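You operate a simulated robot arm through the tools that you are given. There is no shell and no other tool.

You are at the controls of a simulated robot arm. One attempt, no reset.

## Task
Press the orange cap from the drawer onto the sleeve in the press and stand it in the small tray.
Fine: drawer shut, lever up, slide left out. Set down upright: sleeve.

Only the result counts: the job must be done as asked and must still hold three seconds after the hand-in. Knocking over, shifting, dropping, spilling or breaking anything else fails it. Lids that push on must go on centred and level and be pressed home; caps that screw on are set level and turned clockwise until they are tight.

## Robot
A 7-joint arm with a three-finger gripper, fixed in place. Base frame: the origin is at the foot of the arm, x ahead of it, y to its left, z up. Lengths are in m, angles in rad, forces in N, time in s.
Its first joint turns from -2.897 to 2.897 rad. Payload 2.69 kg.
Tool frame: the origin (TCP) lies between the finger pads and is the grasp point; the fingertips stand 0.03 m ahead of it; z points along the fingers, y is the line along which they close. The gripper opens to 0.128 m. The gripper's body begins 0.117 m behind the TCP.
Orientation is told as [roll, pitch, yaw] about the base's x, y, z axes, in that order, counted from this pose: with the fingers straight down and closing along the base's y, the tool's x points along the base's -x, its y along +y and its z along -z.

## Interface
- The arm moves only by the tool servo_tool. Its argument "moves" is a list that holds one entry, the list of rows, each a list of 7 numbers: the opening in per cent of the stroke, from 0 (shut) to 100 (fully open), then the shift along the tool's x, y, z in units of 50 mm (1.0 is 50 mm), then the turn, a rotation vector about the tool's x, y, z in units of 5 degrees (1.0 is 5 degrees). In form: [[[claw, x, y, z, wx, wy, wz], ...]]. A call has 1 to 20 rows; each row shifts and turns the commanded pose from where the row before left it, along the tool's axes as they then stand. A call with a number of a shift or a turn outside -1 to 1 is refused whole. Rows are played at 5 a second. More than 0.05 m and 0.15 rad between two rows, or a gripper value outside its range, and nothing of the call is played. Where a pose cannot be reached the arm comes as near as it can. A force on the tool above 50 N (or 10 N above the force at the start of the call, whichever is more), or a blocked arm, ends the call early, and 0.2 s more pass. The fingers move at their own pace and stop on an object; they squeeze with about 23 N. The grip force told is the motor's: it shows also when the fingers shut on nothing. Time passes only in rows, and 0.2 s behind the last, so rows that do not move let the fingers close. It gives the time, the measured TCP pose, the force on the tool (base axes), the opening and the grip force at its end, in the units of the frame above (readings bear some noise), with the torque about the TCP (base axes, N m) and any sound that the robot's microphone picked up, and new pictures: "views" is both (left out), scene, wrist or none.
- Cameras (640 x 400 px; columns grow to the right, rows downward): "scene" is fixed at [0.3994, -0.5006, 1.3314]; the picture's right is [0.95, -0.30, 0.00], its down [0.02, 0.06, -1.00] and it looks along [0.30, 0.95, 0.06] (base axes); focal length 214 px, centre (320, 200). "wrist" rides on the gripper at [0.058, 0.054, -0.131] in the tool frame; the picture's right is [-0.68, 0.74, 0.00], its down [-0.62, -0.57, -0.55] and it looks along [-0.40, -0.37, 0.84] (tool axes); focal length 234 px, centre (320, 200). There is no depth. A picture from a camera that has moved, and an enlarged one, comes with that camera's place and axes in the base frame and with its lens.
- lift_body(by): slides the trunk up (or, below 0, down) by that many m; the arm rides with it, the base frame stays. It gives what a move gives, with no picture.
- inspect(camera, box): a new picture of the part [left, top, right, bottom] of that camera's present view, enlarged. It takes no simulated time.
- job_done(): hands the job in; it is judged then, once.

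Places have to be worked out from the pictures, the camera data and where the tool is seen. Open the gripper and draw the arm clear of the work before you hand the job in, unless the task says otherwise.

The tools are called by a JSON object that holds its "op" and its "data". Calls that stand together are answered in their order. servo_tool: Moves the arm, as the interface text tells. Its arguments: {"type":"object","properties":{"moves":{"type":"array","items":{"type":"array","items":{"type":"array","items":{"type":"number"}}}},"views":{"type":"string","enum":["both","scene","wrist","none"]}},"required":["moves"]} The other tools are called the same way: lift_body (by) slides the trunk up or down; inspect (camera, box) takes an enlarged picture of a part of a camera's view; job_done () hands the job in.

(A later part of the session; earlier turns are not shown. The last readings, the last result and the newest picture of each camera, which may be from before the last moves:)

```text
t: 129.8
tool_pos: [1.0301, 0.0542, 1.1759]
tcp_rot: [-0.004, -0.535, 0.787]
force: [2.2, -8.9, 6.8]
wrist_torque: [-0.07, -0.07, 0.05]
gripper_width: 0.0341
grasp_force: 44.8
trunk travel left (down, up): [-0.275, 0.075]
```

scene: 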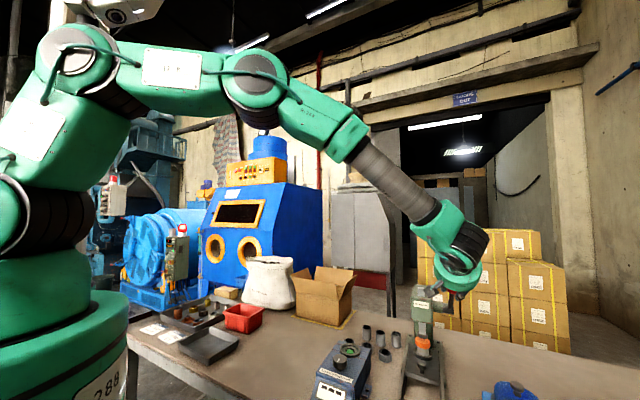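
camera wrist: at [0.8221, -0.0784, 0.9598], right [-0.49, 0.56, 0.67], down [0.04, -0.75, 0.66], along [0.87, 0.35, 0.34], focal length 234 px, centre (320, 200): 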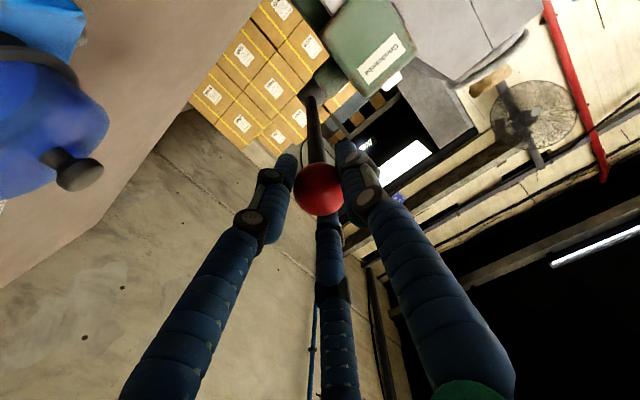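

{"op": "servo_tool", "data": {"moves": [[[0, -0.19, 0, 0.004, 0, 0.5, 0], [0, -0.19, 0, 0.004, 0, 0.5, 0], [0, -0.19, 0, 0.004, 0, 0.5, 0], [0, 0, 0, 0, 0, 0, 0]]], "views": "both"}}

{"op": "inspect", "data": {"camera": "scene", "box": [400, 240, 480, 370]}}

```text
t: 130.8
tool_pos: [1.0472, 0.0721, 1.1902]
tcp_rot: [-0.003, -0.405, 0.789]
force: [1.8, -10.5, 15.0]
wrist_torque: [0.13, -0.24, -0.05]
gripper_width: 0.034
grasp_force: 45.3
trunk travel left (down, up): [-0.275, 0.075]
camera wrist: at [0.9343, 0.0352, 1.287], right [-0.08, 0.96, 0.26], down [0.65, -0.15, 0.75], along [0.76, 0.23, -0.61], focal length 234 px, centre (320, 200)
```

scene: 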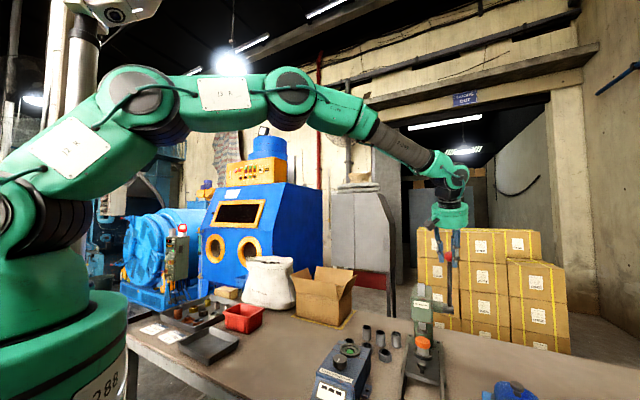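
wrist: 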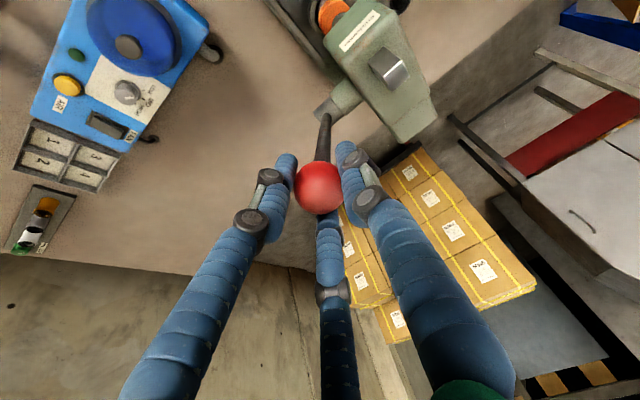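

```text
3.08 times, centred on (440, 305) of scene
camera zoom: at [0.3994, -0.5006, 1.3314], right [0.95, -0.3, 0.0], down [0.02, 0.06, -1.0], along [0.3, 0.95, 0.06], focal length 660 px, centre (-49, -123)
```

zoom: 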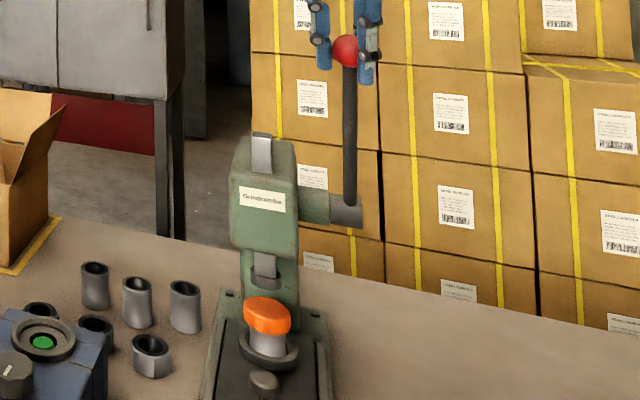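

The lever is nearly back, about 5 mm short of its original position. I'll move the last bit and check for the stop.

{"op": "servo_tool", "data": {"moves": [[[0, -0.1, 0.02, 0, 0, 0.2, 0], [0, 0, 0, 0, 0, 0, 0], [0, 0, 0, 0, 0, 0, 0]]], "views": "none"}}

{"op": "inspect", "data": {"camera": "scene", "box": [400, 240, 480, 330]}}

```text
t: 131.6
tool_pos: [1.0497, 0.0753, 1.1905]
tcp_rot: [-0.003, -0.389, 0.786]
force: [2.1, -22.6, 22.9]
wrist_torque: [-0.5, 0.04, -0.1]
gripper_width: 0.034
grasp_force: 44.9
trunk travel left (down, up): [-0.275, 0.075]
```

```text
4.44 times, centred on (440, 285) of scene
camera zoom: at [0.3994, -0.5006, 1.3314], right [0.95, -0.3, 0.0], down [0.02, 0.06, -1.0], along [0.3, 0.95, 0.06], focal length 953 px, centre (-213, -178)
```

zoom: 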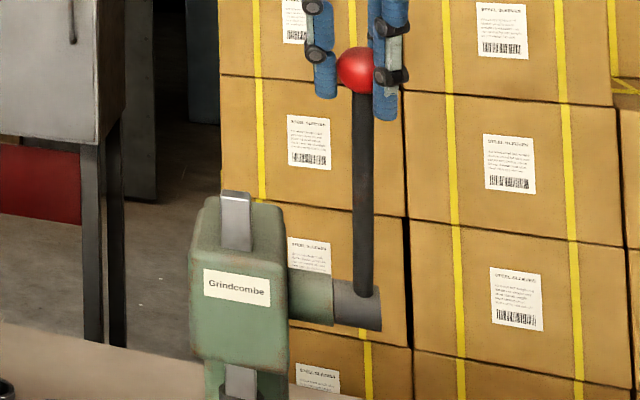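

Ball and ram top match their original image positions, and the force shows the upper stop. I'll release the ball and withdraw along the tool axis.

{"op": "servo_tool", "data": {"moves": [[[0, 0.04, -0.02, 0, 0, 0, 0], [20, 0, 0, 0, 0, 0, 0], [40, 0, 0, 0, 0, 0, 0], [60, 0, 0, 0, 0, 0, 0], [60, 0, 0, 0, 0, 0, 0]]], "views": "none"}}

{"op": "inspect", "data": {"camera": "scene", "box": [400, 240, 480, 330]}}

{"op": "inspect", "data": {"camera": "wrist", "box": [230, 90, 410, 270]}}

```text
t: 132.8
tool_pos: [1.0489, 0.0741, 1.1862]
tcp_rot: [-0.002, -0.385, 0.786]
force: [0.7, 0.3, -0.4]
wrist_torque: [-0.02, 0.03, -0.01]
gripper_width: 0.0771
grasp_force: 0.1
trunk travel left (down, up): [-0.275, 0.075]
```

```text
4.44 times, centred on (440, 285) of scene
camera zoom: at [0.3994, -0.5006, 1.3314], right [0.95, -0.3, 0.0], down [0.02, 0.06, -1.0], along [0.3, 0.95, 0.06], focal length 953 px, centre (-213, -178)
```

zoom: 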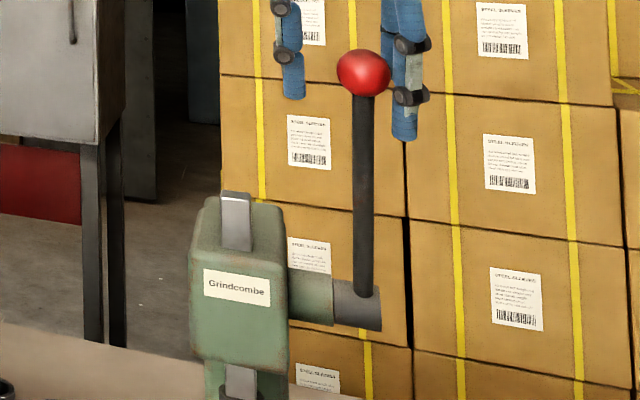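

```text
2.22 times, centred on (320, 180) of wrist
camera zoom: at [0.9384, 0.0396, 1.2865], right [-0.08, 0.96, 0.25], down [0.66, -0.14, 0.74], along [0.75, 0.22, -0.62], focal length 520 px, centre (320, 244)
```

zoom: 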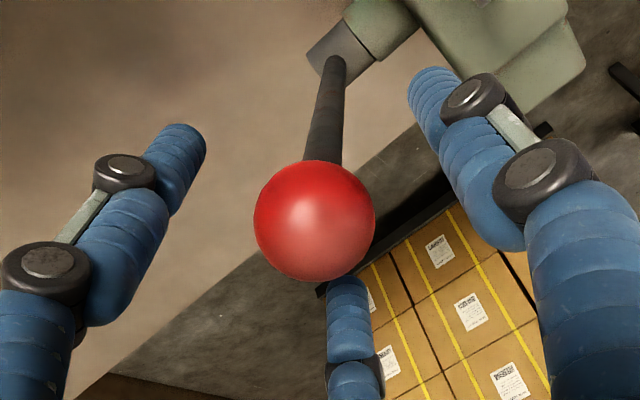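

The ball is about 3 mm lower than at first because I relaxed before letting go. I'll re-grip, nudge it back to the stop and release there.

{"op": "servo_tool", "data": {"moves": [[[30, 0, 0, 0, 0, 0, 0], [0, 0, 0, 0, 0, 0, 0], [0, 0, 0, 0, 0, 0, 0], [0, -0.06, 0, 0, 0, 0, 0], [0, -0.04, 0, 0, 0, 0, 0], [0, 0, 0, 0, 0, 0, 0]]], "views": "none"}}

{"op": "servo_tool", "data": {"moves": [[[25, 0, 0, 0, 0, 0, 0], [60, 0, 0, 0, 0, 0, 0], [60, 0, 0, 0, 0, 0, 0]]], "views": "none"}}

{"op": "inspect", "data": {"camera": "scene", "box": [400, 240, 480, 330]}}

```text
t: 134.2
tool_pos: [1.0518, 0.0762, 1.1903]
tcp_rot: [0.001, -0.386, 0.786]
force: [-10.1, -8.7, 0.7]
wrist_torque: [-0.23, 0.23, -0.03]
gripper_width: 0.034
grasp_force: 44.7
trunk travel left (down, up): [-0.275, 0.075]
```

```text
t: 135.0
tool_pos: [1.0533, 0.0788, 1.1895]
tcp_rot: [-0.003, -0.39, 0.788]
force: [0.1, -0.6, -0.5]
wrist_torque: [0.0, -0.03, -0.02]
gripper_width: 0.0771
grasp_force: 0.1
trunk travel left (down, up): [-0.275, 0.075]
```

```text
4.44 times, centred on (440, 285) of scene
camera zoom: at [0.3994, -0.5006, 1.3314], right [0.95, -0.3, 0.0], down [0.02, 0.06, -1.0], along [0.3, 0.95, 0.06], focal length 953 px, centre (-213, -178)
```

zoom: 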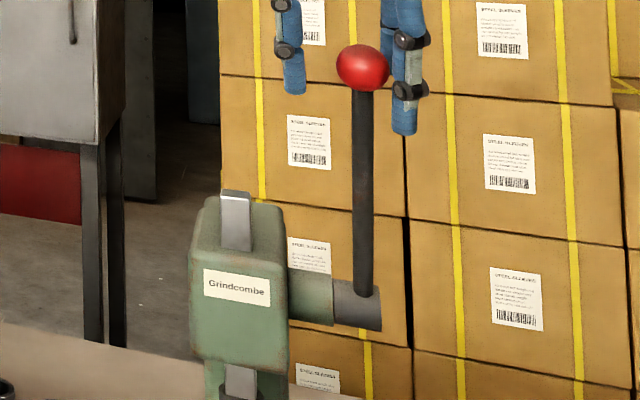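

The ball is back at its original pixel position. I'll withdraw from the lever along the tool axis and straighten up.

{"op": "servo_tool", "data": {"moves": [[[60, 0, 0, -0.3, 0, 0, 0], [60, 0, 0, -0.6, 0, 0, 0], [60, 0, 0, -0.8, 0, 0, 0], [60, 0, 0, -0.8, 0, 0, 0], [60, 0.9, 0, 0, 0, 0.9, 0], [60, 0.9, 0, 0, 0, 0.9, 0], [60, 0.9, 0, 0, 0, 0.8, 0], [60, 0.9, 0.5, 0, 0, 0, 0], [60, 0, 0.7, 0.3, 0, 0, 0], [60, 0, 0.7, 0.6, 0, 0, 0], [60, 0, 0, 0.9, 0, 0, 0], [60, 0, 0, 0.9, 0, 0, 0], [60, 0, 0, 0, 0, 0, 0]]], "views": "both"}}

{"op": "inspect", "data": {"camera": "scene", "box": [400, 240, 480, 370]}}

```text
refused: row 8 steps farther than a row can; nothing moved
```

```text
3.08 times, centred on (440, 305) of scene
camera zoom: at [0.3994, -0.5006, 1.3314], right [0.95, -0.3, 0.0], down [0.02, 0.06, -1.0], along [0.3, 0.95, 0.06], focal length 660 px, centre (-49, -123)
```

zoom: 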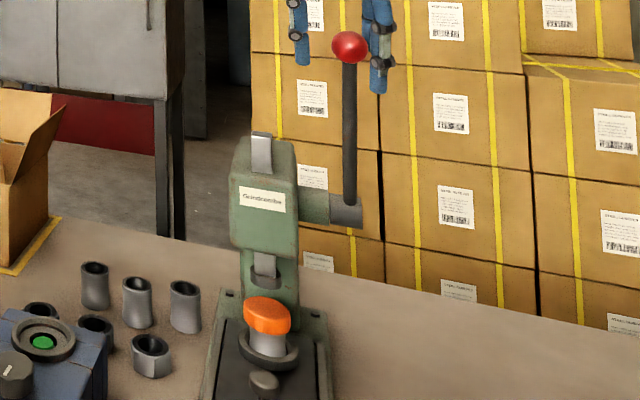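

One row was slightly too long, so nothing moved. I'll split it and resend, keeping about 10° of tilt for the knob grip.

{"op": "servo_tool", "data": {"moves": [[[60, 0, 0, -0.3, 0, 0, 0], [60, 0, 0, -0.6, 0, 0, 0], [60, 0, 0, -0.8, 0, 0, 0], [60, 0, 0, -0.8, 0, 0, 0], [60, 0.8, 0, 0, 0, 0.82, 0], [60, 0.8, 0, 0, 0, 0.82, 0], [60, 0.8, 0, 0, 0, 0.82, 0], [60, 0.6, 0.5, 0, 0, 0, 0], [60, 0, 0.7, 0.3, 0, 0, 0], [60, 0, 0.7, 0.6, 0, 0, 0], [60, 0, 0, 0.9, 0, 0, 0], [60, 0, 0, 0.9, 0, 0, 0], [60, 0, 0, 0, 0, 0, 0]]], "views": "both"}}

{"op": "inspect", "data": {"camera": "wrist", "box": [240, 60, 480, 280]}}

```text
t: 137.8
tool_pos: [0.8677, 0.0266, 1.1287]
tcp_rot: [-0.002, -0.169, 0.784]
force: [0.6, 0.2, -0.6]
wrist_torque: [-0.02, 0.02, -0.03]
gripper_width: 0.0769
grasp_force: 0.1
trunk travel left (down, up): [-0.275, 0.075]
camera wrist: at [0.7735, 0.0082, 1.2482], right [-0.05, 0.99, 0.11], down [0.76, -0.04, 0.65], along [0.65, 0.12, -0.75], focal length 234 px, centre (320, 200)
```

scene: 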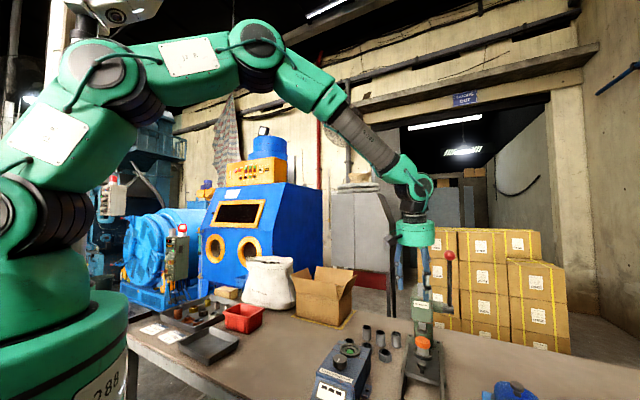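
wrist: 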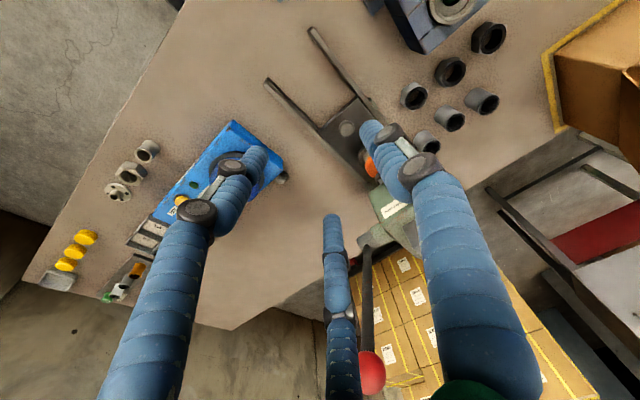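

```text
1.82 times, centred on (360, 170) of wrist
camera zoom: at [0.7735, 0.0082, 1.2482], right [-0.05, 0.99, 0.11], down [0.76, -0.04, 0.65], along [0.65, 0.12, -0.75], focal length 426 px, centre (247, 254)
```

zoom: 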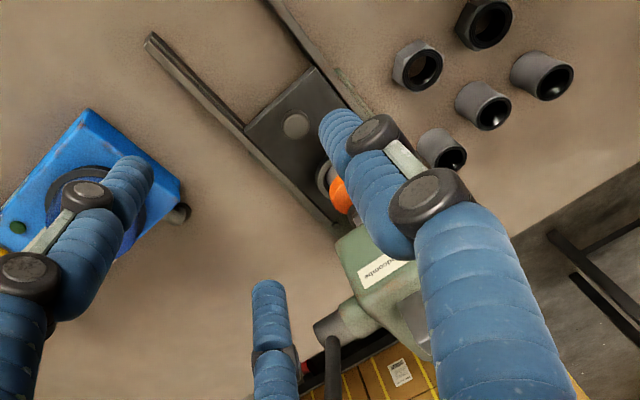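

The knob is at n ≈ 0.761, r ≈ 0.594. I'll move to 12 cm above it along the tilted axis.

{"op": "servo_tool", "data": {"moves": [[[47, -0.3, 0.016, 0.816, 0, 0, 0], [47, -0.3, 0, 0.816, 0, 0, 0], [47, -0.3, 0, 0.816, 0, 0, 0], [47, -0.3, 0, 0.816, 0, 0, 0], [47, -0.3, 0, 0.816, 0, 0, 0], [47, 0, 0, 0, 0, 0, 0]]], "views": "both"}}

{"op": "inspect", "data": {"camera": "wrist", "box": [240, 80, 400, 240]}}

{"op": "inspect", "data": {"camera": "scene", "box": [390, 270, 470, 390]}}

```text
t: 139.2
tool_pos: [0.9411, 0.1032, 0.9407]
tcp_rot: [-0.002, -0.17, 0.784]
force: [0.0, -0.2, -1.4]
wrist_torque: [0.01, 0.04, 0.01]
gripper_width: 0.0603
grasp_force: 0.0
trunk travel left (down, up): [-0.275, 0.075]
camera wrist: at [0.8468, 0.0843, 1.0607], right [-0.05, 0.99, 0.11], down [0.76, -0.04, 0.65], along [0.65, 0.12, -0.75], focal length 234 px, centre (320, 200)
```

scene: 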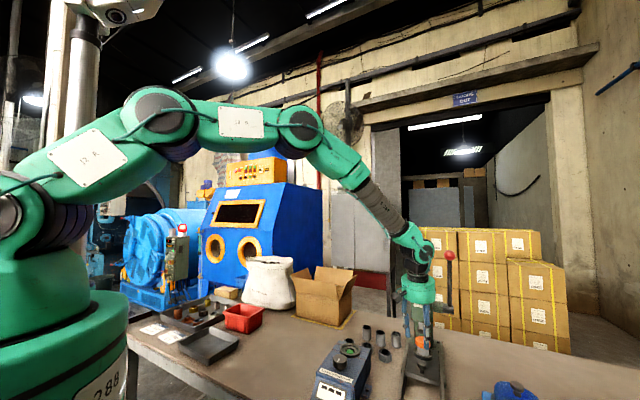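
wrist: 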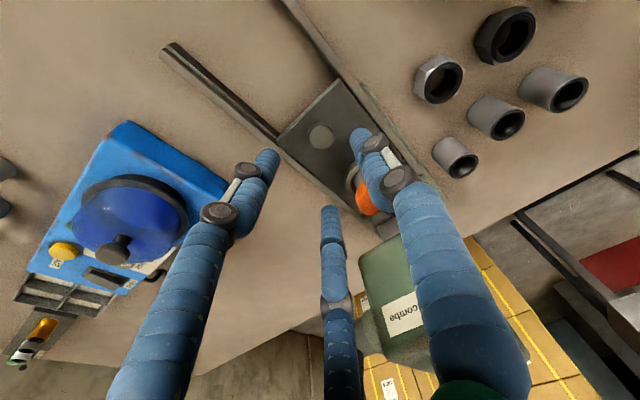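

```text
2.50 times, centred on (320, 160) of wrist
camera zoom: at [0.8468, 0.0843, 1.0607], right [-0.05, 0.99, 0.11], down [0.76, -0.04, 0.65], along [0.65, 0.12, -0.75], focal length 585 px, centre (320, 300)
```

zoom: 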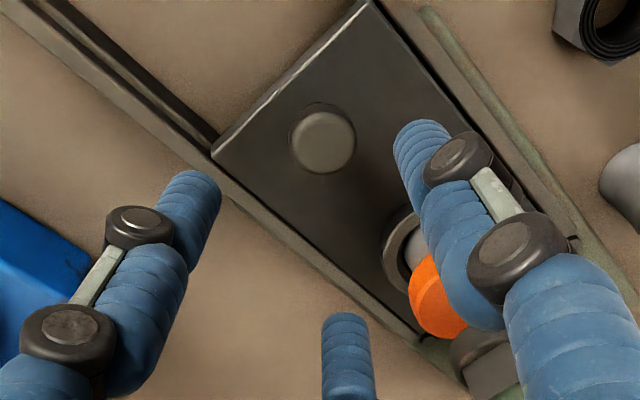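

```text
3.33 times, centred on (430, 330) of scene
camera zoom: at [0.3994, -0.5006, 1.3314], right [0.95, -0.3, 0.0], down [0.02, 0.06, -1.0], along [0.3, 0.95, 0.06], focal length 715 px, centre (-47, -233)
```

zoom: 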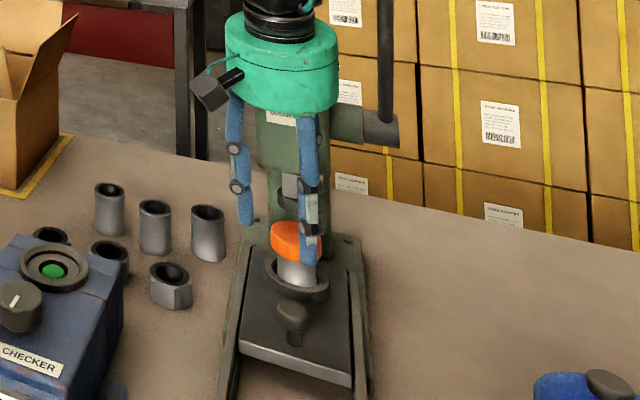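

The knob sits on the tool axis. I'll advance along it slowly.

{"op": "servo_tool", "data": {"moves": [[[47, 0, 0, 0.4, 0, 0, 0], [47, 0, 0, 0.4, 0, 0, 0], [47, 0, 0, 0.4, 0, 0, 0], [47, 0, 0, 0.4, 0, 0, 0], [47, 0, 0, 0.3, 0, 0, 0], [47, 0, 0, 0.2, 0, 0, 0], [47, 0, 0, 0.18, 0, 0, 0], [47, 0, 0, 0, 0, 0, 0]]], "views": "wrist"}}

{"op": "inspect", "data": {"camera": "wrist", "box": [230, 90, 410, 270]}}

{"op": "inspect", "data": {"camera": "scene", "box": [400, 310, 460, 390]}}

```text
t: 141.0
tool_pos: [0.9575, 0.1143, 0.8296]
tcp_rot: [-0.002, -0.172, 0.785]
force: [0.5, -0.2, -0.4]
wrist_torque: [0.01, -0.01, 0.0]
gripper_width: 0.0602
grasp_force: 0.0
trunk travel left (down, up): [-0.275, 0.075]
camera wrist: at [0.8625, 0.0977, 0.9483], right [-0.05, 0.99, 0.11], down [0.76, -0.04, 0.65], along [0.65, 0.12, -0.75], focal length 234 px, centre (320, 200)
```

wrist: 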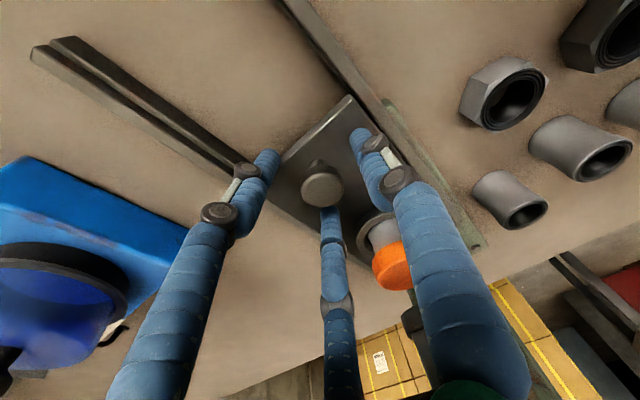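

```text
2.22 times, centred on (320, 180) of wrist
camera zoom: at [0.8625, 0.0977, 0.9483], right [-0.05, 0.99, 0.11], down [0.76, -0.04, 0.65], along [0.65, 0.12, -0.75], focal length 520 px, centre (320, 244)
```

zoom: 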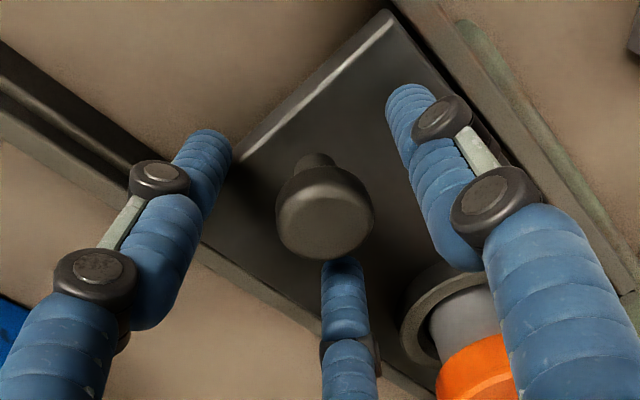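

```text
5.00 times, centred on (430, 350) of scene
camera zoom: at [0.3994, -0.5006, 1.3314], right [0.95, -0.3, 0.0], down [0.02, 0.06, -1.0], along [0.3, 0.95, 0.06], focal length 1072 px, centre (-230, -550)
```

zoom: 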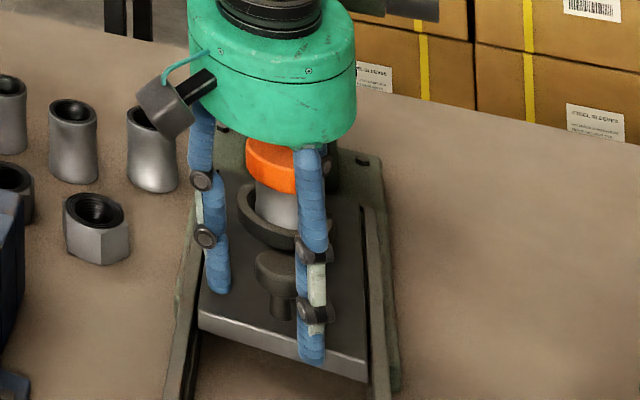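

The knob head is between the fingers, about 7 mm past the TCP. I'll close on it.

{"op": "servo_tool", "data": {"moves": [[[35, 0, 0, 0, 0, 0, 0], [20, 0, 0, 0, 0, 0, 0], [0, 0, 0, 0, 0, 0, 0], [0, 0, 0, 0, 0, 0, 0]]], "views": "none"}}

```text
t: 142.0
tool_pos: [0.9567, 0.1163, 0.8284]
tcp_rot: [-0.002, -0.172, 0.786]
force: [1.9, 2.2, 0.6]
wrist_torque: [0.1, -0.29, 0.01]
gripper_width: 0.0279
grasp_force: 45.1
trunk travel left (down, up): [-0.275, 0.075]
```

Gripped at 28 mm. I'll pull the slide straight out along -n.

{"op": "servo_tool", "data": {"moves": [[[0, 0.05, 0, -0.009, 0, 0, 0], [0, 0.08, 0, -0.014, 0, 0, 0], [0, 0.1, 0, -0.017, 0, 0, 0], [0, 0.1, 0, -0.017, 0, 0, 0], [0, 0.1, 0, -0.017, 0, 0, 0], [0, 0.1, 0, -0.017, 0, 0, 0], [0, 0, 0, 0, 0, 0, 0]]], "views": "scene"}}

{"op": "inspect", "data": {"camera": "scene", "box": [390, 290, 460, 400]}}

```text
t: 143.6
tool_pos: [0.9381, 0.0983, 0.8279]
tcp_rot: [-0.002, -0.172, 0.786]
force: [5.2, -5.4, -2.0]
wrist_torque: [0.03, -0.37, -0.09]
gripper_width: 0.028
grasp_force: 45.0
trunk travel left (down, up): [-0.275, 0.075]
```

scene: 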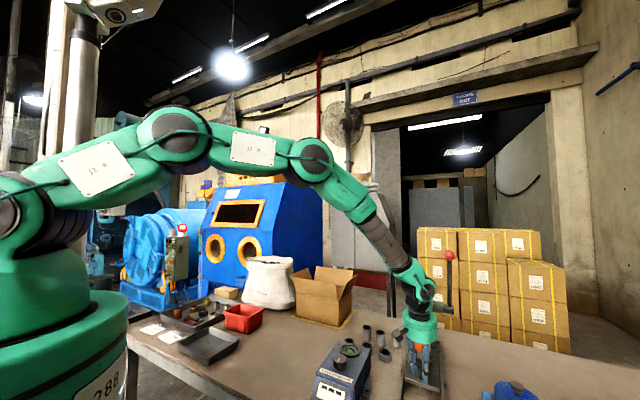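

```text
3.64 times, centred on (425, 345) of scene
camera zoom: at [0.3994, -0.5006, 1.3314], right [0.95, -0.3, 0.0], down [0.02, 0.06, -1.0], along [0.3, 0.95, 0.06], focal length 780 px, centre (-62, -327)
```

zoom: 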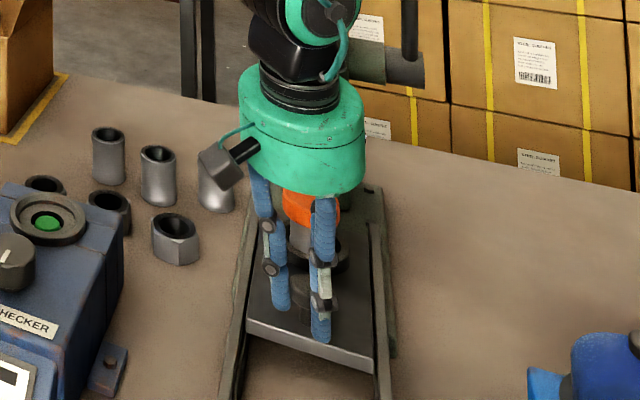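

The slide follows with little force. I'm continuing the pull.

{"op": "servo_tool", "data": {"moves": [[[0, 0.1, -0.01, -0.017, 0, 0, 0], [0, 0.1, -0.01, -0.017, 0, 0, 0], [0, 0.1, 0, -0.017, 0, 0, 0], [0, 0.1, 0, -0.017, 0, 0, 0], [0, 0.1, 0, -0.017, 0, 0, 0], [0, 0.1, 0, -0.017, 0, 0, 0], [0, 0.1, 0, -0.017, 0, 0, 0], [0, 0.1, 0, -0.017, 0, 0, 0], [0, 0.1, 0, -0.017, 0, 0, 0], [0, 0.1, 0, -0.017, 0, 0, 0], [0, 0.1, 0, -0.017, 0, 0, 0], [0, 0.1, 0, -0.017, 0, 0, 0], [0, 0.1, 0, -0.017, 0, 0, 0], [0, 0.1, 0, -0.017, 0, 0, 0], [0, 0.1, 0, -0.017, 0, 0, 0], [0, 0.1, 0, -0.017, 0, 0, 0], [0, 0.1, 0, -0.017, 0, 0, 0], [0, 0.1, 0, -0.017, 0, 0, 0], [0, 0, 0, 0, 0, 0, 0]]], "views": "none"}}

```text
t: 147.6
tool_pos: [0.874, 0.0314, 0.8286]
tcp_rot: [0.0, -0.169, 0.784]
force: [-11.8, 9.8, -14.3]
wrist_torque: [0.11, 0.17, 0.01]
gripper_width: 0.028
grasp_force: 45.0
trunk travel left (down, up): [-0.275, 0.075]
```

{"op": "servo_tool", "data": {"moves": [[[0, 0.1, 0.015, -0.007, 0, 0, 0], [0, 0.1, 0.015, -0.012, 0, 0, 0], [0, 0.1, 0, -0.017, 0, 0, 0], [0, 0.08, 0, -0.014, 0, 0, 0], [0, 0, 0, 0, 0, 0, 0]]], "views": "wrist"}}

{"op": "inspect", "data": {"camera": "scene", "box": [380, 300, 470, 400]}}

```text
t: 148.8
tool_pos: [0.8604, 0.0199, 0.8283]
tcp_rot: [-0.003, -0.173, 0.784]
force: [1.9, -1.4, -19.5]
wrist_torque: [-0.2, -0.47, -0.17]
gripper_width: 0.0279
grasp_force: 44.6
trunk travel left (down, up): [-0.275, 0.075]
camera wrist: at [0.7661, 0.0014, 0.9486], right [-0.05, 0.99, 0.11], down [0.76, -0.04, 0.65], along [0.65, 0.12, -0.75], focal length 234 px, centre (320, 200)
```

wrist: 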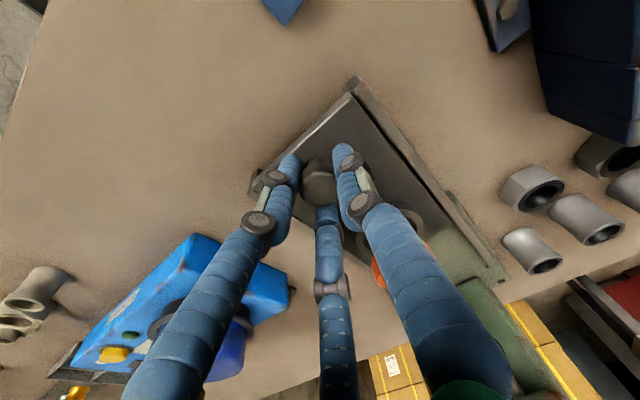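

```text
4.00 times, centred on (425, 350) of scene
camera zoom: at [0.3994, -0.5006, 1.3314], right [0.95, -0.3, 0.0], down [0.02, 0.06, -1.0], along [0.3, 0.95, 0.06], focal length 858 px, centre (-100, -400)
```

zoom: 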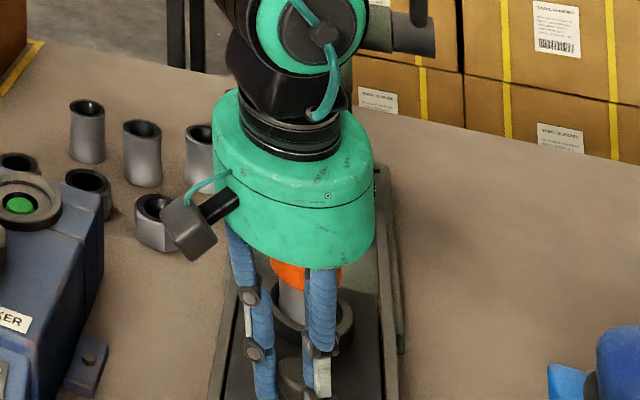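

{"op": "servo_tool", "data": {"moves": [[[0, 0.07, 0, 0.008, 0, 0, 0], [0, 0.06, 0, -0.01, 0, 0, 0], [0, 0.05, 0, -0.009, 0, 0, 0], [0, 0, 0, 0, 0, 0, 0]]], "views": "none"}}

```text
t: 149.8
tool_pos: [0.8544, 0.0127, 0.8295]
tcp_rot: [-0.003, -0.174, 0.787]
force: [2.4, -4.1, 0.1]
wrist_torque: [-0.09, 0.05, 0.01]
gripper_width: 0.028
grasp_force: 44.6
trunk travel left (down, up): [-0.275, 0.075]
```

{"op": "servo_tool", "data": {"moves": [[[0, 0.04, 0, -0.007, 0, 0, 0], [0, 0.04, 0, -0.007, 0, 0, 0], [0, 0, 0, 0, 0, 0, 0]]], "views": "wrist"}}

{"op": "inspect", "data": {"camera": "wrist", "box": [220, 50, 460, 250]}}

```text
t: 150.6
tool_pos: [0.852, 0.0113, 0.8293]
tcp_rot: [-0.003, -0.172, 0.786]
force: [11.2, -1.3, 4.8]
wrist_torque: [0.16, -0.21, -0.04]
gripper_width: 0.0279
grasp_force: 45.2
trunk travel left (down, up): [-0.275, 0.075]
camera wrist: at [0.7571, -0.0073, 0.9484], right [-0.05, 0.99, 0.11], down [0.76, -0.04, 0.65], along [0.65, 0.12, -0.75], focal length 234 px, centre (320, 200)
```

wrist: 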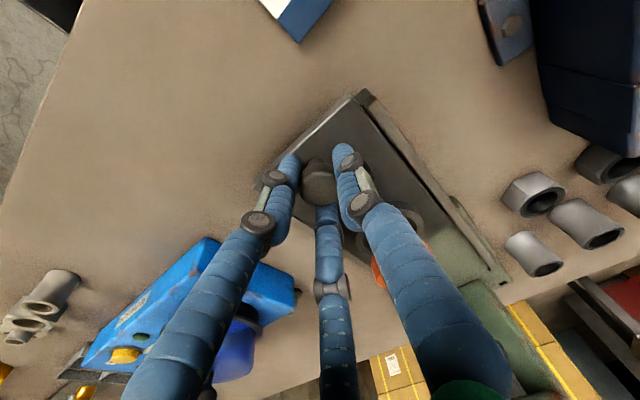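

```text
2.00 times, centred on (340, 150) of wrist
camera zoom: at [0.7571, -0.0073, 0.9484], right [-0.05, 0.99, 0.11], down [0.76, -0.04, 0.65], along [0.65, 0.12, -0.75], focal length 468 px, centre (280, 300)
```

zoom: 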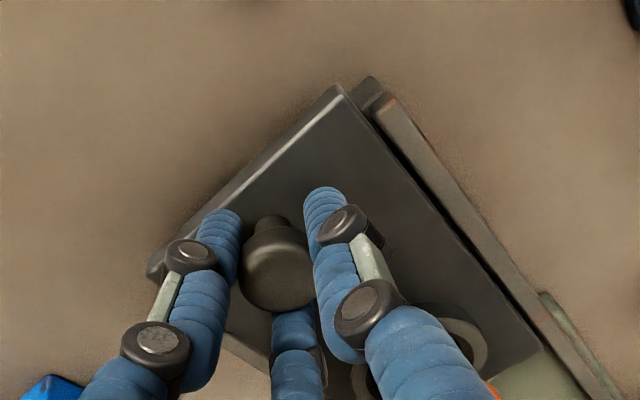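

A resisting force has appeared at n = 0.610 after 0.148 m of travel, so the slide is fully out. I'll release the knob and rise.

{"op": "servo_tool", "data": {"moves": [[[20, 0, 0, 0, 0, 0, 0], [47, 0, 0, 0, 0, 0, 0], [47, 0, 0, 0, 0, 0, 0], [47, 0, 0, -0.3, 0, 0, 0], [47, 0, 0, -0.6, 0, 0, 0], [47, 0, 0, -0.9, 0, 0, 0], [47, 0, 0, -0.9, 0, 0, 0], [47, 0, 0, -0.9, 0, 1, 0], [47, 0, 0, 0, 0, 0.97, 0], [47, 0, 0, 0, 0, 0, 0]]], "views": "both"}}

{"op": "inspect", "data": {"camera": "scene", "box": [395, 320, 455, 400]}}

{"op": "inspect", "data": {"camera": "wrist", "box": [260, 40, 500, 260]}}

```text
t: 152.8
tool_pos: [0.8287, -0.0122, 1.0044]
tcp_rot: [-0.003, 0.002, 0.786]
force: [1.4, 0.0, -0.9]
wrist_torque: [-0.03, 0.04, 0.02]
gripper_width: 0.0602
grasp_force: 0.2
trunk travel left (down, up): [-0.275, 0.075]
camera wrist: at [0.7503, -0.0141, 1.1363], right [-0.04, 1.0, 0.0], down [0.84, 0.04, 0.55], along [0.55, 0.02, -0.84], focal length 234 px, centre (320, 200)
```

scene: 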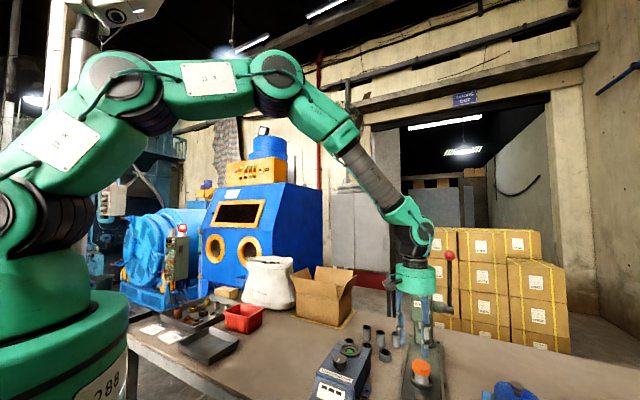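
wrist: 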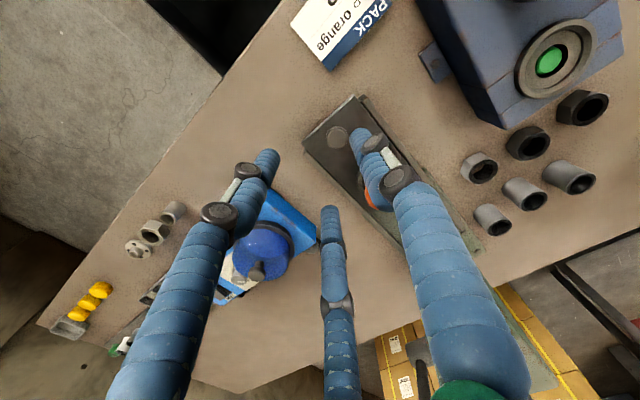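

```text
5.00 times, centred on (425, 360) of scene
camera zoom: at [0.3994, -0.5006, 1.3314], right [0.95, -0.3, 0.0], down [0.02, 0.06, -1.0], along [0.3, 0.95, 0.06], focal length 1072 px, centre (-205, -600)
```

zoom: 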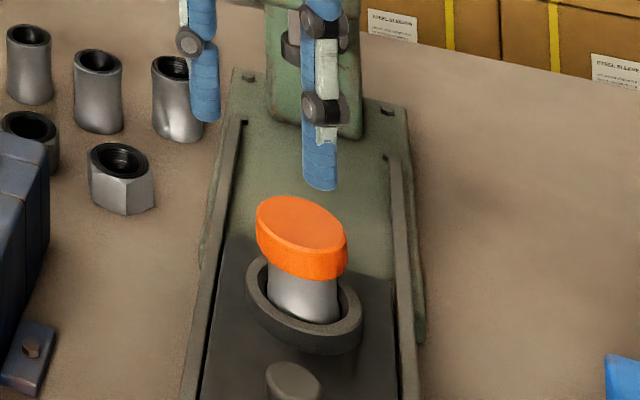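

```text
1.82 times, centred on (380, 150) of wrist
camera zoom: at [0.7503, -0.0141, 1.1363], right [-0.04, 1.0, 0.0], down [0.84, 0.04, 0.55], along [0.55, 0.02, -0.84], focal length 426 px, centre (211, 291)
```

zoom: 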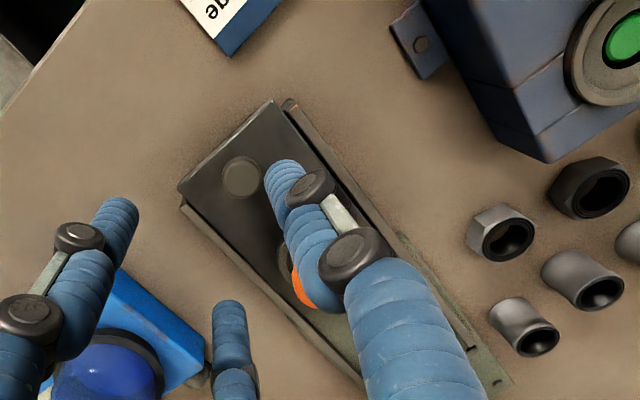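

The slide is out with the capped sleeve in the nest; the cap now sits about 9.5 mm lower than before pressing. I'll move above it to align a vertical grip.

{"op": "servo_tool", "data": {"moves": [[[52, -0.6, 0, 0, 0, 0, 0], [52, -0.9, 0, 0, 0, 0, 0], [52, -0.9, 0, 0, 0, 0, 0], [52, -0.34, 0.01, 0, 0, 0, 0], [52, 0, 0, 0, 0, 0, 0], [52, 0, 0, 0, 0, 0, 0]]], "views": "wrist"}}

{"op": "inspect", "data": {"camera": "wrist", "box": [250, 70, 390, 210]}}

{"op": "inspect", "data": {"camera": "scene", "box": [405, 340, 445, 390]}}

```text
t: 154.2
tool_pos: [0.9238, 0.0867, 1.0075]
tcp_rot: [-0.002, 0.0, 0.786]
force: [0.0, -0.6, -1.0]
wrist_torque: [0.04, -0.03, -0.02]
gripper_width: 0.0667
grasp_force: 0.0
trunk travel left (down, up): [-0.275, 0.075]
camera wrist: at [0.8455, 0.0836, 1.1388], right [-0.04, 1.0, 0.0], down [0.83, 0.04, 0.55], along [0.55, 0.02, -0.84], focal length 234 px, centre (320, 200)
```

wrist: 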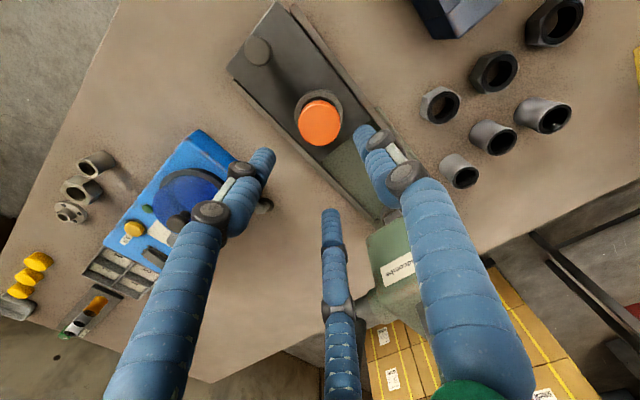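

```text
2.86 times, centred on (320, 140) of wrist
camera zoom: at [0.8455, 0.0836, 1.1388], right [-0.04, 1.0, 0.0], down [0.83, 0.04, 0.55], along [0.55, 0.02, -0.84], focal length 669 px, centre (320, 371)
```

zoom: 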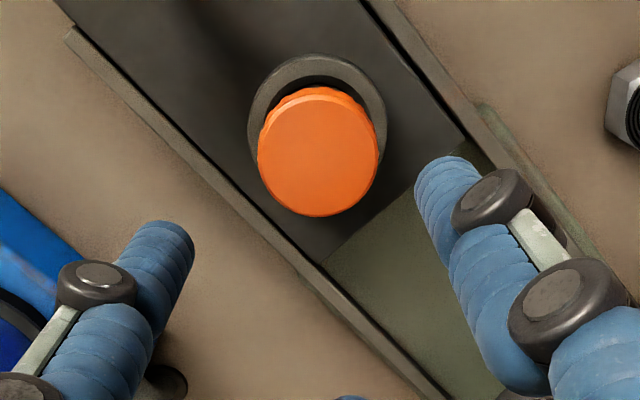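

```text
8.00 times, centred on (425, 365) of scene
camera zoom: at [0.3994, -0.5006, 1.3314], right [0.95, -0.3, 0.0], down [0.02, 0.06, -1.0], along [0.3, 0.95, 0.06], focal length 1716 px, centre (-520, -1120)
```

zoom: 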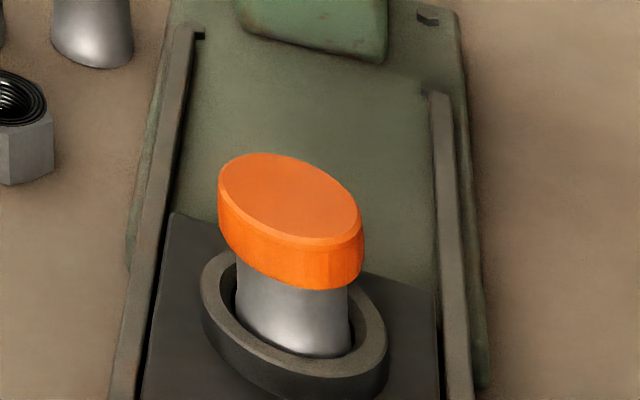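

The cap is level and 8.8 mm lower than before, and the TCP is within about 1.5 mm of its axis. I'll descend around the cap.

{"op": "servo_tool", "data": {"moves": [[[52, 0, 0.01, 0.4, 0, 0, 0], [52, 0, 0, 0.4, 0, 0, 0], [52, 0, 0, 0.4, 0, 0, 0], [52, 0, 0, 0.4, 0, 0, 0], [52, 0, 0, 0.4, 0, 0, 0], [52, 0, 0, 0.4, 0, 0, 0], [52, 0, 0, 0.3, 0, 0, 0], [52, 0, 0, 0.2, 0, 0, 0], [52, 0, 0, 0.15, 0, 0, 0], [52, 0, 0, 0.1, 0, 0, 0], [52, 0, 0, 0, 0, 0, 0]]], "views": "wrist"}}

{"op": "inspect", "data": {"camera": "wrist", "box": [230, 90, 410, 270]}}

{"op": "inspect", "data": {"camera": "scene", "box": [405, 340, 445, 390]}}

```text
t: 156.6
tool_pos: [0.9245, 0.087, 0.8486]
tcp_rot: [-0.003, 0.001, 0.786]
force: [0.3, 0.1, -0.1]
wrist_torque: [0.0, 0.0, 0.0]
gripper_width: 0.0662
grasp_force: 0.1
trunk travel left (down, up): [-0.275, 0.075]
camera wrist: at [0.8455, 0.0842, 0.9801], right [-0.04, 1.0, 0.0], down [0.83, 0.04, 0.55], along [0.55, 0.02, -0.84], focal length 234 px, centre (320, 200)
```

wrist: 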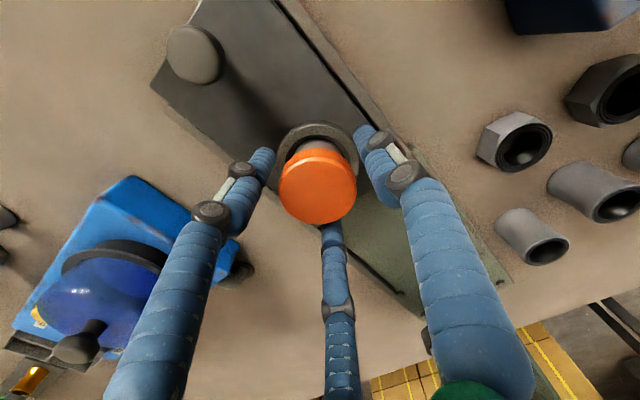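

```text
2.22 times, centred on (320, 180) of wrist
camera zoom: at [0.8455, 0.0842, 0.9801], right [-0.04, 1.0, 0.0], down [0.83, 0.04, 0.55], along [0.55, 0.02, -0.84], focal length 520 px, centre (320, 244)
```

zoom: 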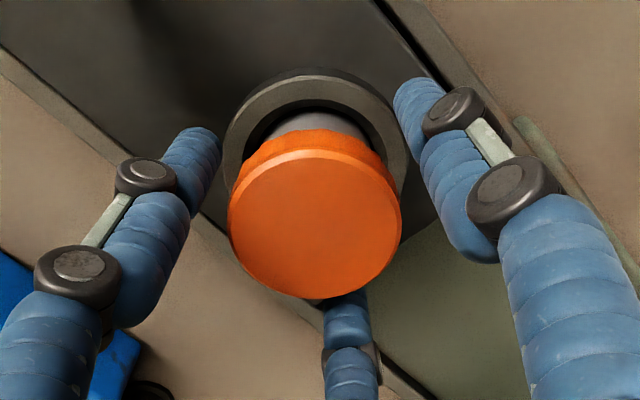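

```text
8.00 times, centred on (425, 365) of scene
camera zoom: at [0.3994, -0.5006, 1.3314], right [0.95, -0.3, 0.0], down [0.02, 0.06, -1.0], along [0.3, 0.95, 0.06], focal length 1716 px, centre (-520, -1120)
```

zoom: 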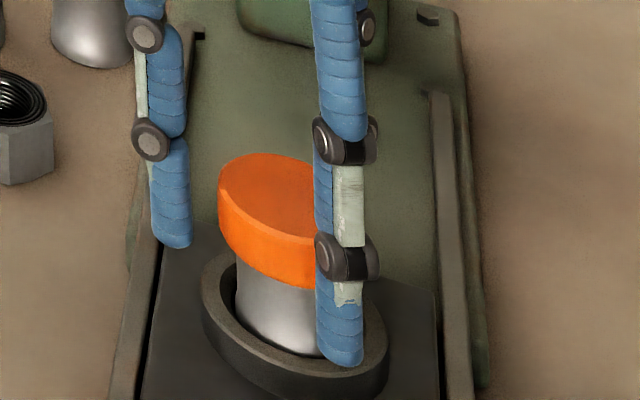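

The cap top is about 3 mm below the TCP, as planned. I'll centre by 1.8 mm and close on the cap.

{"op": "servo_tool", "data": {"moves": [[[52, 0.025, -0.025, 0, 0, 0, 0], [45, 0, 0, 0, 0, 0, 0], [30, 0, 0, 0, 0, 0, 0], [0, 0, 0, 0, 0, 0, 0], [0, 0, 0, 0, 0, 0, 0]]], "views": "wrist"}}

```text
t: 157.8
tool_pos: [0.9247, 0.085, 0.8465]
tcp_rot: [-0.002, -0.001, 0.785]
force: [-0.3, -1.2, 0.4]
wrist_torque: [-0.02, -0.02, -0.03]
gripper_width: 0.0495
grasp_force: 23.0
trunk travel left (down, up): [-0.275, 0.075]
camera wrist: at [0.8452, 0.0823, 0.9797], right [-0.04, 1.0, 0.0], down [0.83, 0.04, 0.55], along [0.55, 0.02, -0.84], focal length 234 px, centre (320, 200)
```

wrist: 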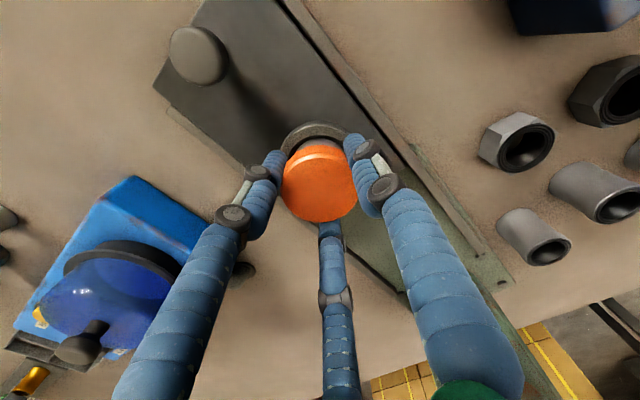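

Gripped at 49.5 mm with no side load. I'll lift slowly and check that the sleeve comes up with the cap.

{"op": "servo_tool", "data": {"moves": [[[0, 0, 0, -0.05, 0, 0, 0], [0, 0, 0, -0.1, 0, 0, 0], [0, 0, 0, -0.1, 0, 0, 0], [0, 0, 0, -0.1, 0, 0, 0], [0, 0, 0, 0, 0, 0, 0]]], "views": "none"}}

{"op": "inspect", "data": {"camera": "scene", "box": [405, 330, 445, 390]}}

```text
t: 159.0
tool_pos: [0.9249, 0.0861, 0.8659]
tcp_rot: [-0.004, 0.0, 0.784]
force: [0.1, -0.8, -2.5]
wrist_torque: [-0.06, -0.02, -0.02]
gripper_width: 0.0493
grasp_force: 22.7
trunk travel left (down, up): [-0.275, 0.075]
```

```text
6.67 times, centred on (425, 360) of scene
camera zoom: at [0.3994, -0.5006, 1.3314], right [0.95, -0.3, 0.0], down [0.02, 0.06, -1.0], along [0.3, 0.95, 0.06], focal length 1430 px, centre (-380, -867)
```

zoom: 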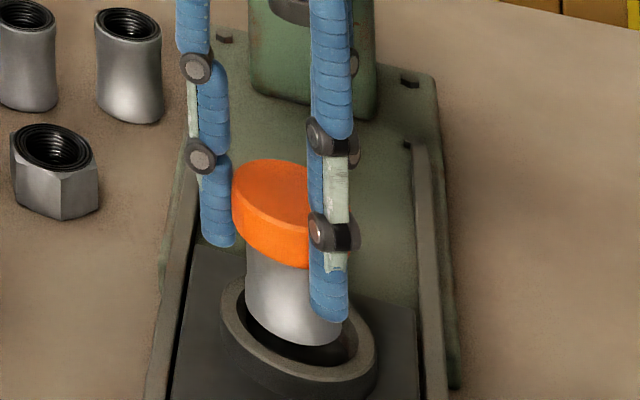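

The sleeve lifts with the cap (about 2.5 N of weight). I'll raise it well clear and start carrying it toward the tray on the left.

{"op": "servo_tool", "data": {"moves": [[[0, 0, 0, -0.3, 0, 0, 0], [0, 0, 0, -0.6, 0, 0, 0], [0, 0, 0, -0.7, 0, 0, 0], [0, 0, 0, -0.7, 0, 0, 0], [0, 0, 0, -0.7, 0, 0, 0], [0, 0, 0, -0.6, 0, 0, 0], [0, 0.07, 0.4, 0, 0, 0, 0], [0, 0.1, 0.6, 0, 0, 0, 0], [0, 0.135, 0.8, 0, 0, 0, 0], [0, 0.135, 0.8, 0, 0, 0, 0], [0, 0.135, 0.8, 0, 0, 0, 0], [0, 0.135, 0.8, 0, 0, 0, 0], [0, 0.135, 0.8, 0, 0, 0, 0], [0, 0.135, 0.8, 0, 0, 0, 0], [0, 0.135, 0.8, 0, 0, 0, 0], [0, 0.1, 0.5, 0, 0, 0, 0], [0, 0, 0, 0, 0, 0, 0]]], "views": "both"}}

```text
t: 162.6
tool_pos: [0.6283, 0.2914, 1.0453]
tcp_rot: [-0.002, -0.002, 0.785]
force: [0.2, 0.0, -2.0]
wrist_torque: [-0.01, -0.03, -0.03]
gripper_width: 0.0487
grasp_force: 22.8
trunk travel left (down, up): [-0.275, 0.075]
camera wrist: at [0.5499, 0.2895, 1.1766], right [-0.04, 1.0, 0.0], down [0.83, 0.04, 0.55], along [0.55, 0.02, -0.84], focal length 234 px, centre (320, 200)
```

scene: 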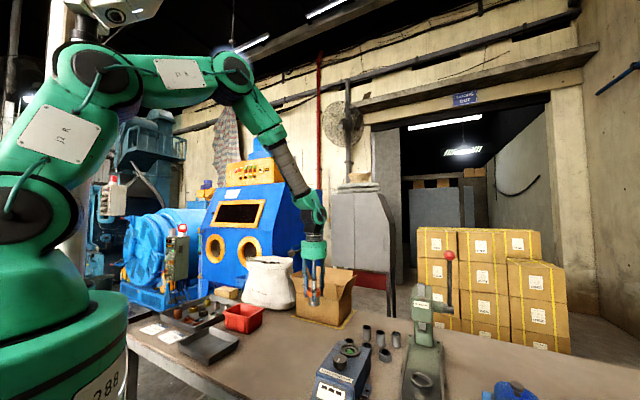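
wrist: 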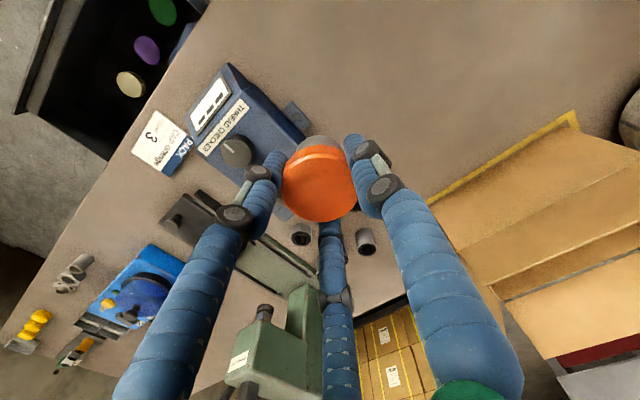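

It carries steadily. Before I continue, I'll look at the trays and the surroundings in the scene camera.

{"op": "inspect", "data": {"camera": "scene", "box": [130, 280, 290, 390]}}

{"op": "inspect", "data": {"camera": "scene", "box": [170, 315, 250, 375]}}

```text
3.64 times, centred on (210, 335) of scene
camera zoom: at [0.3994, -0.5006, 1.3314], right [0.95, -0.3, 0.0], down [0.02, 0.06, -1.0], along [0.3, 0.95, 0.06], focal length 780 px, centre (720, -291)
```

zoom: 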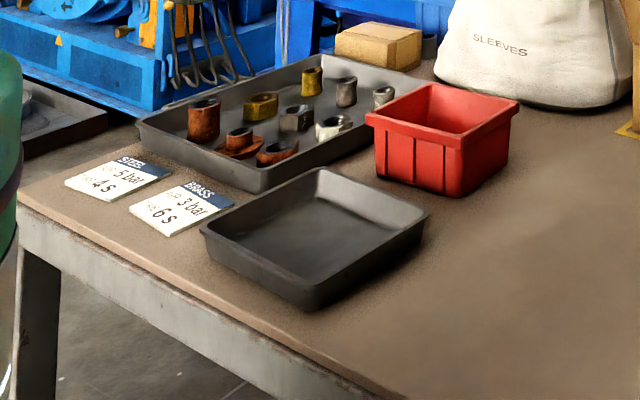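

```text
6.67 times, centred on (210, 345) of scene
camera zoom: at [0.3994, -0.5006, 1.3314], right [0.95, -0.3, 0.0], down [0.02, 0.06, -1.0], along [0.3, 0.95, 0.06], focal length 1430 px, centre (1053, -767)
```

zoom: 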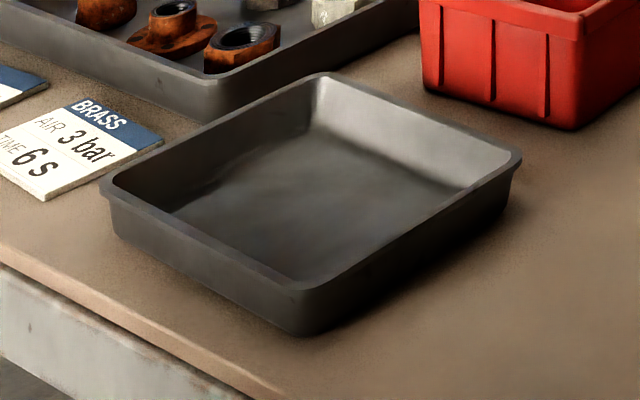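

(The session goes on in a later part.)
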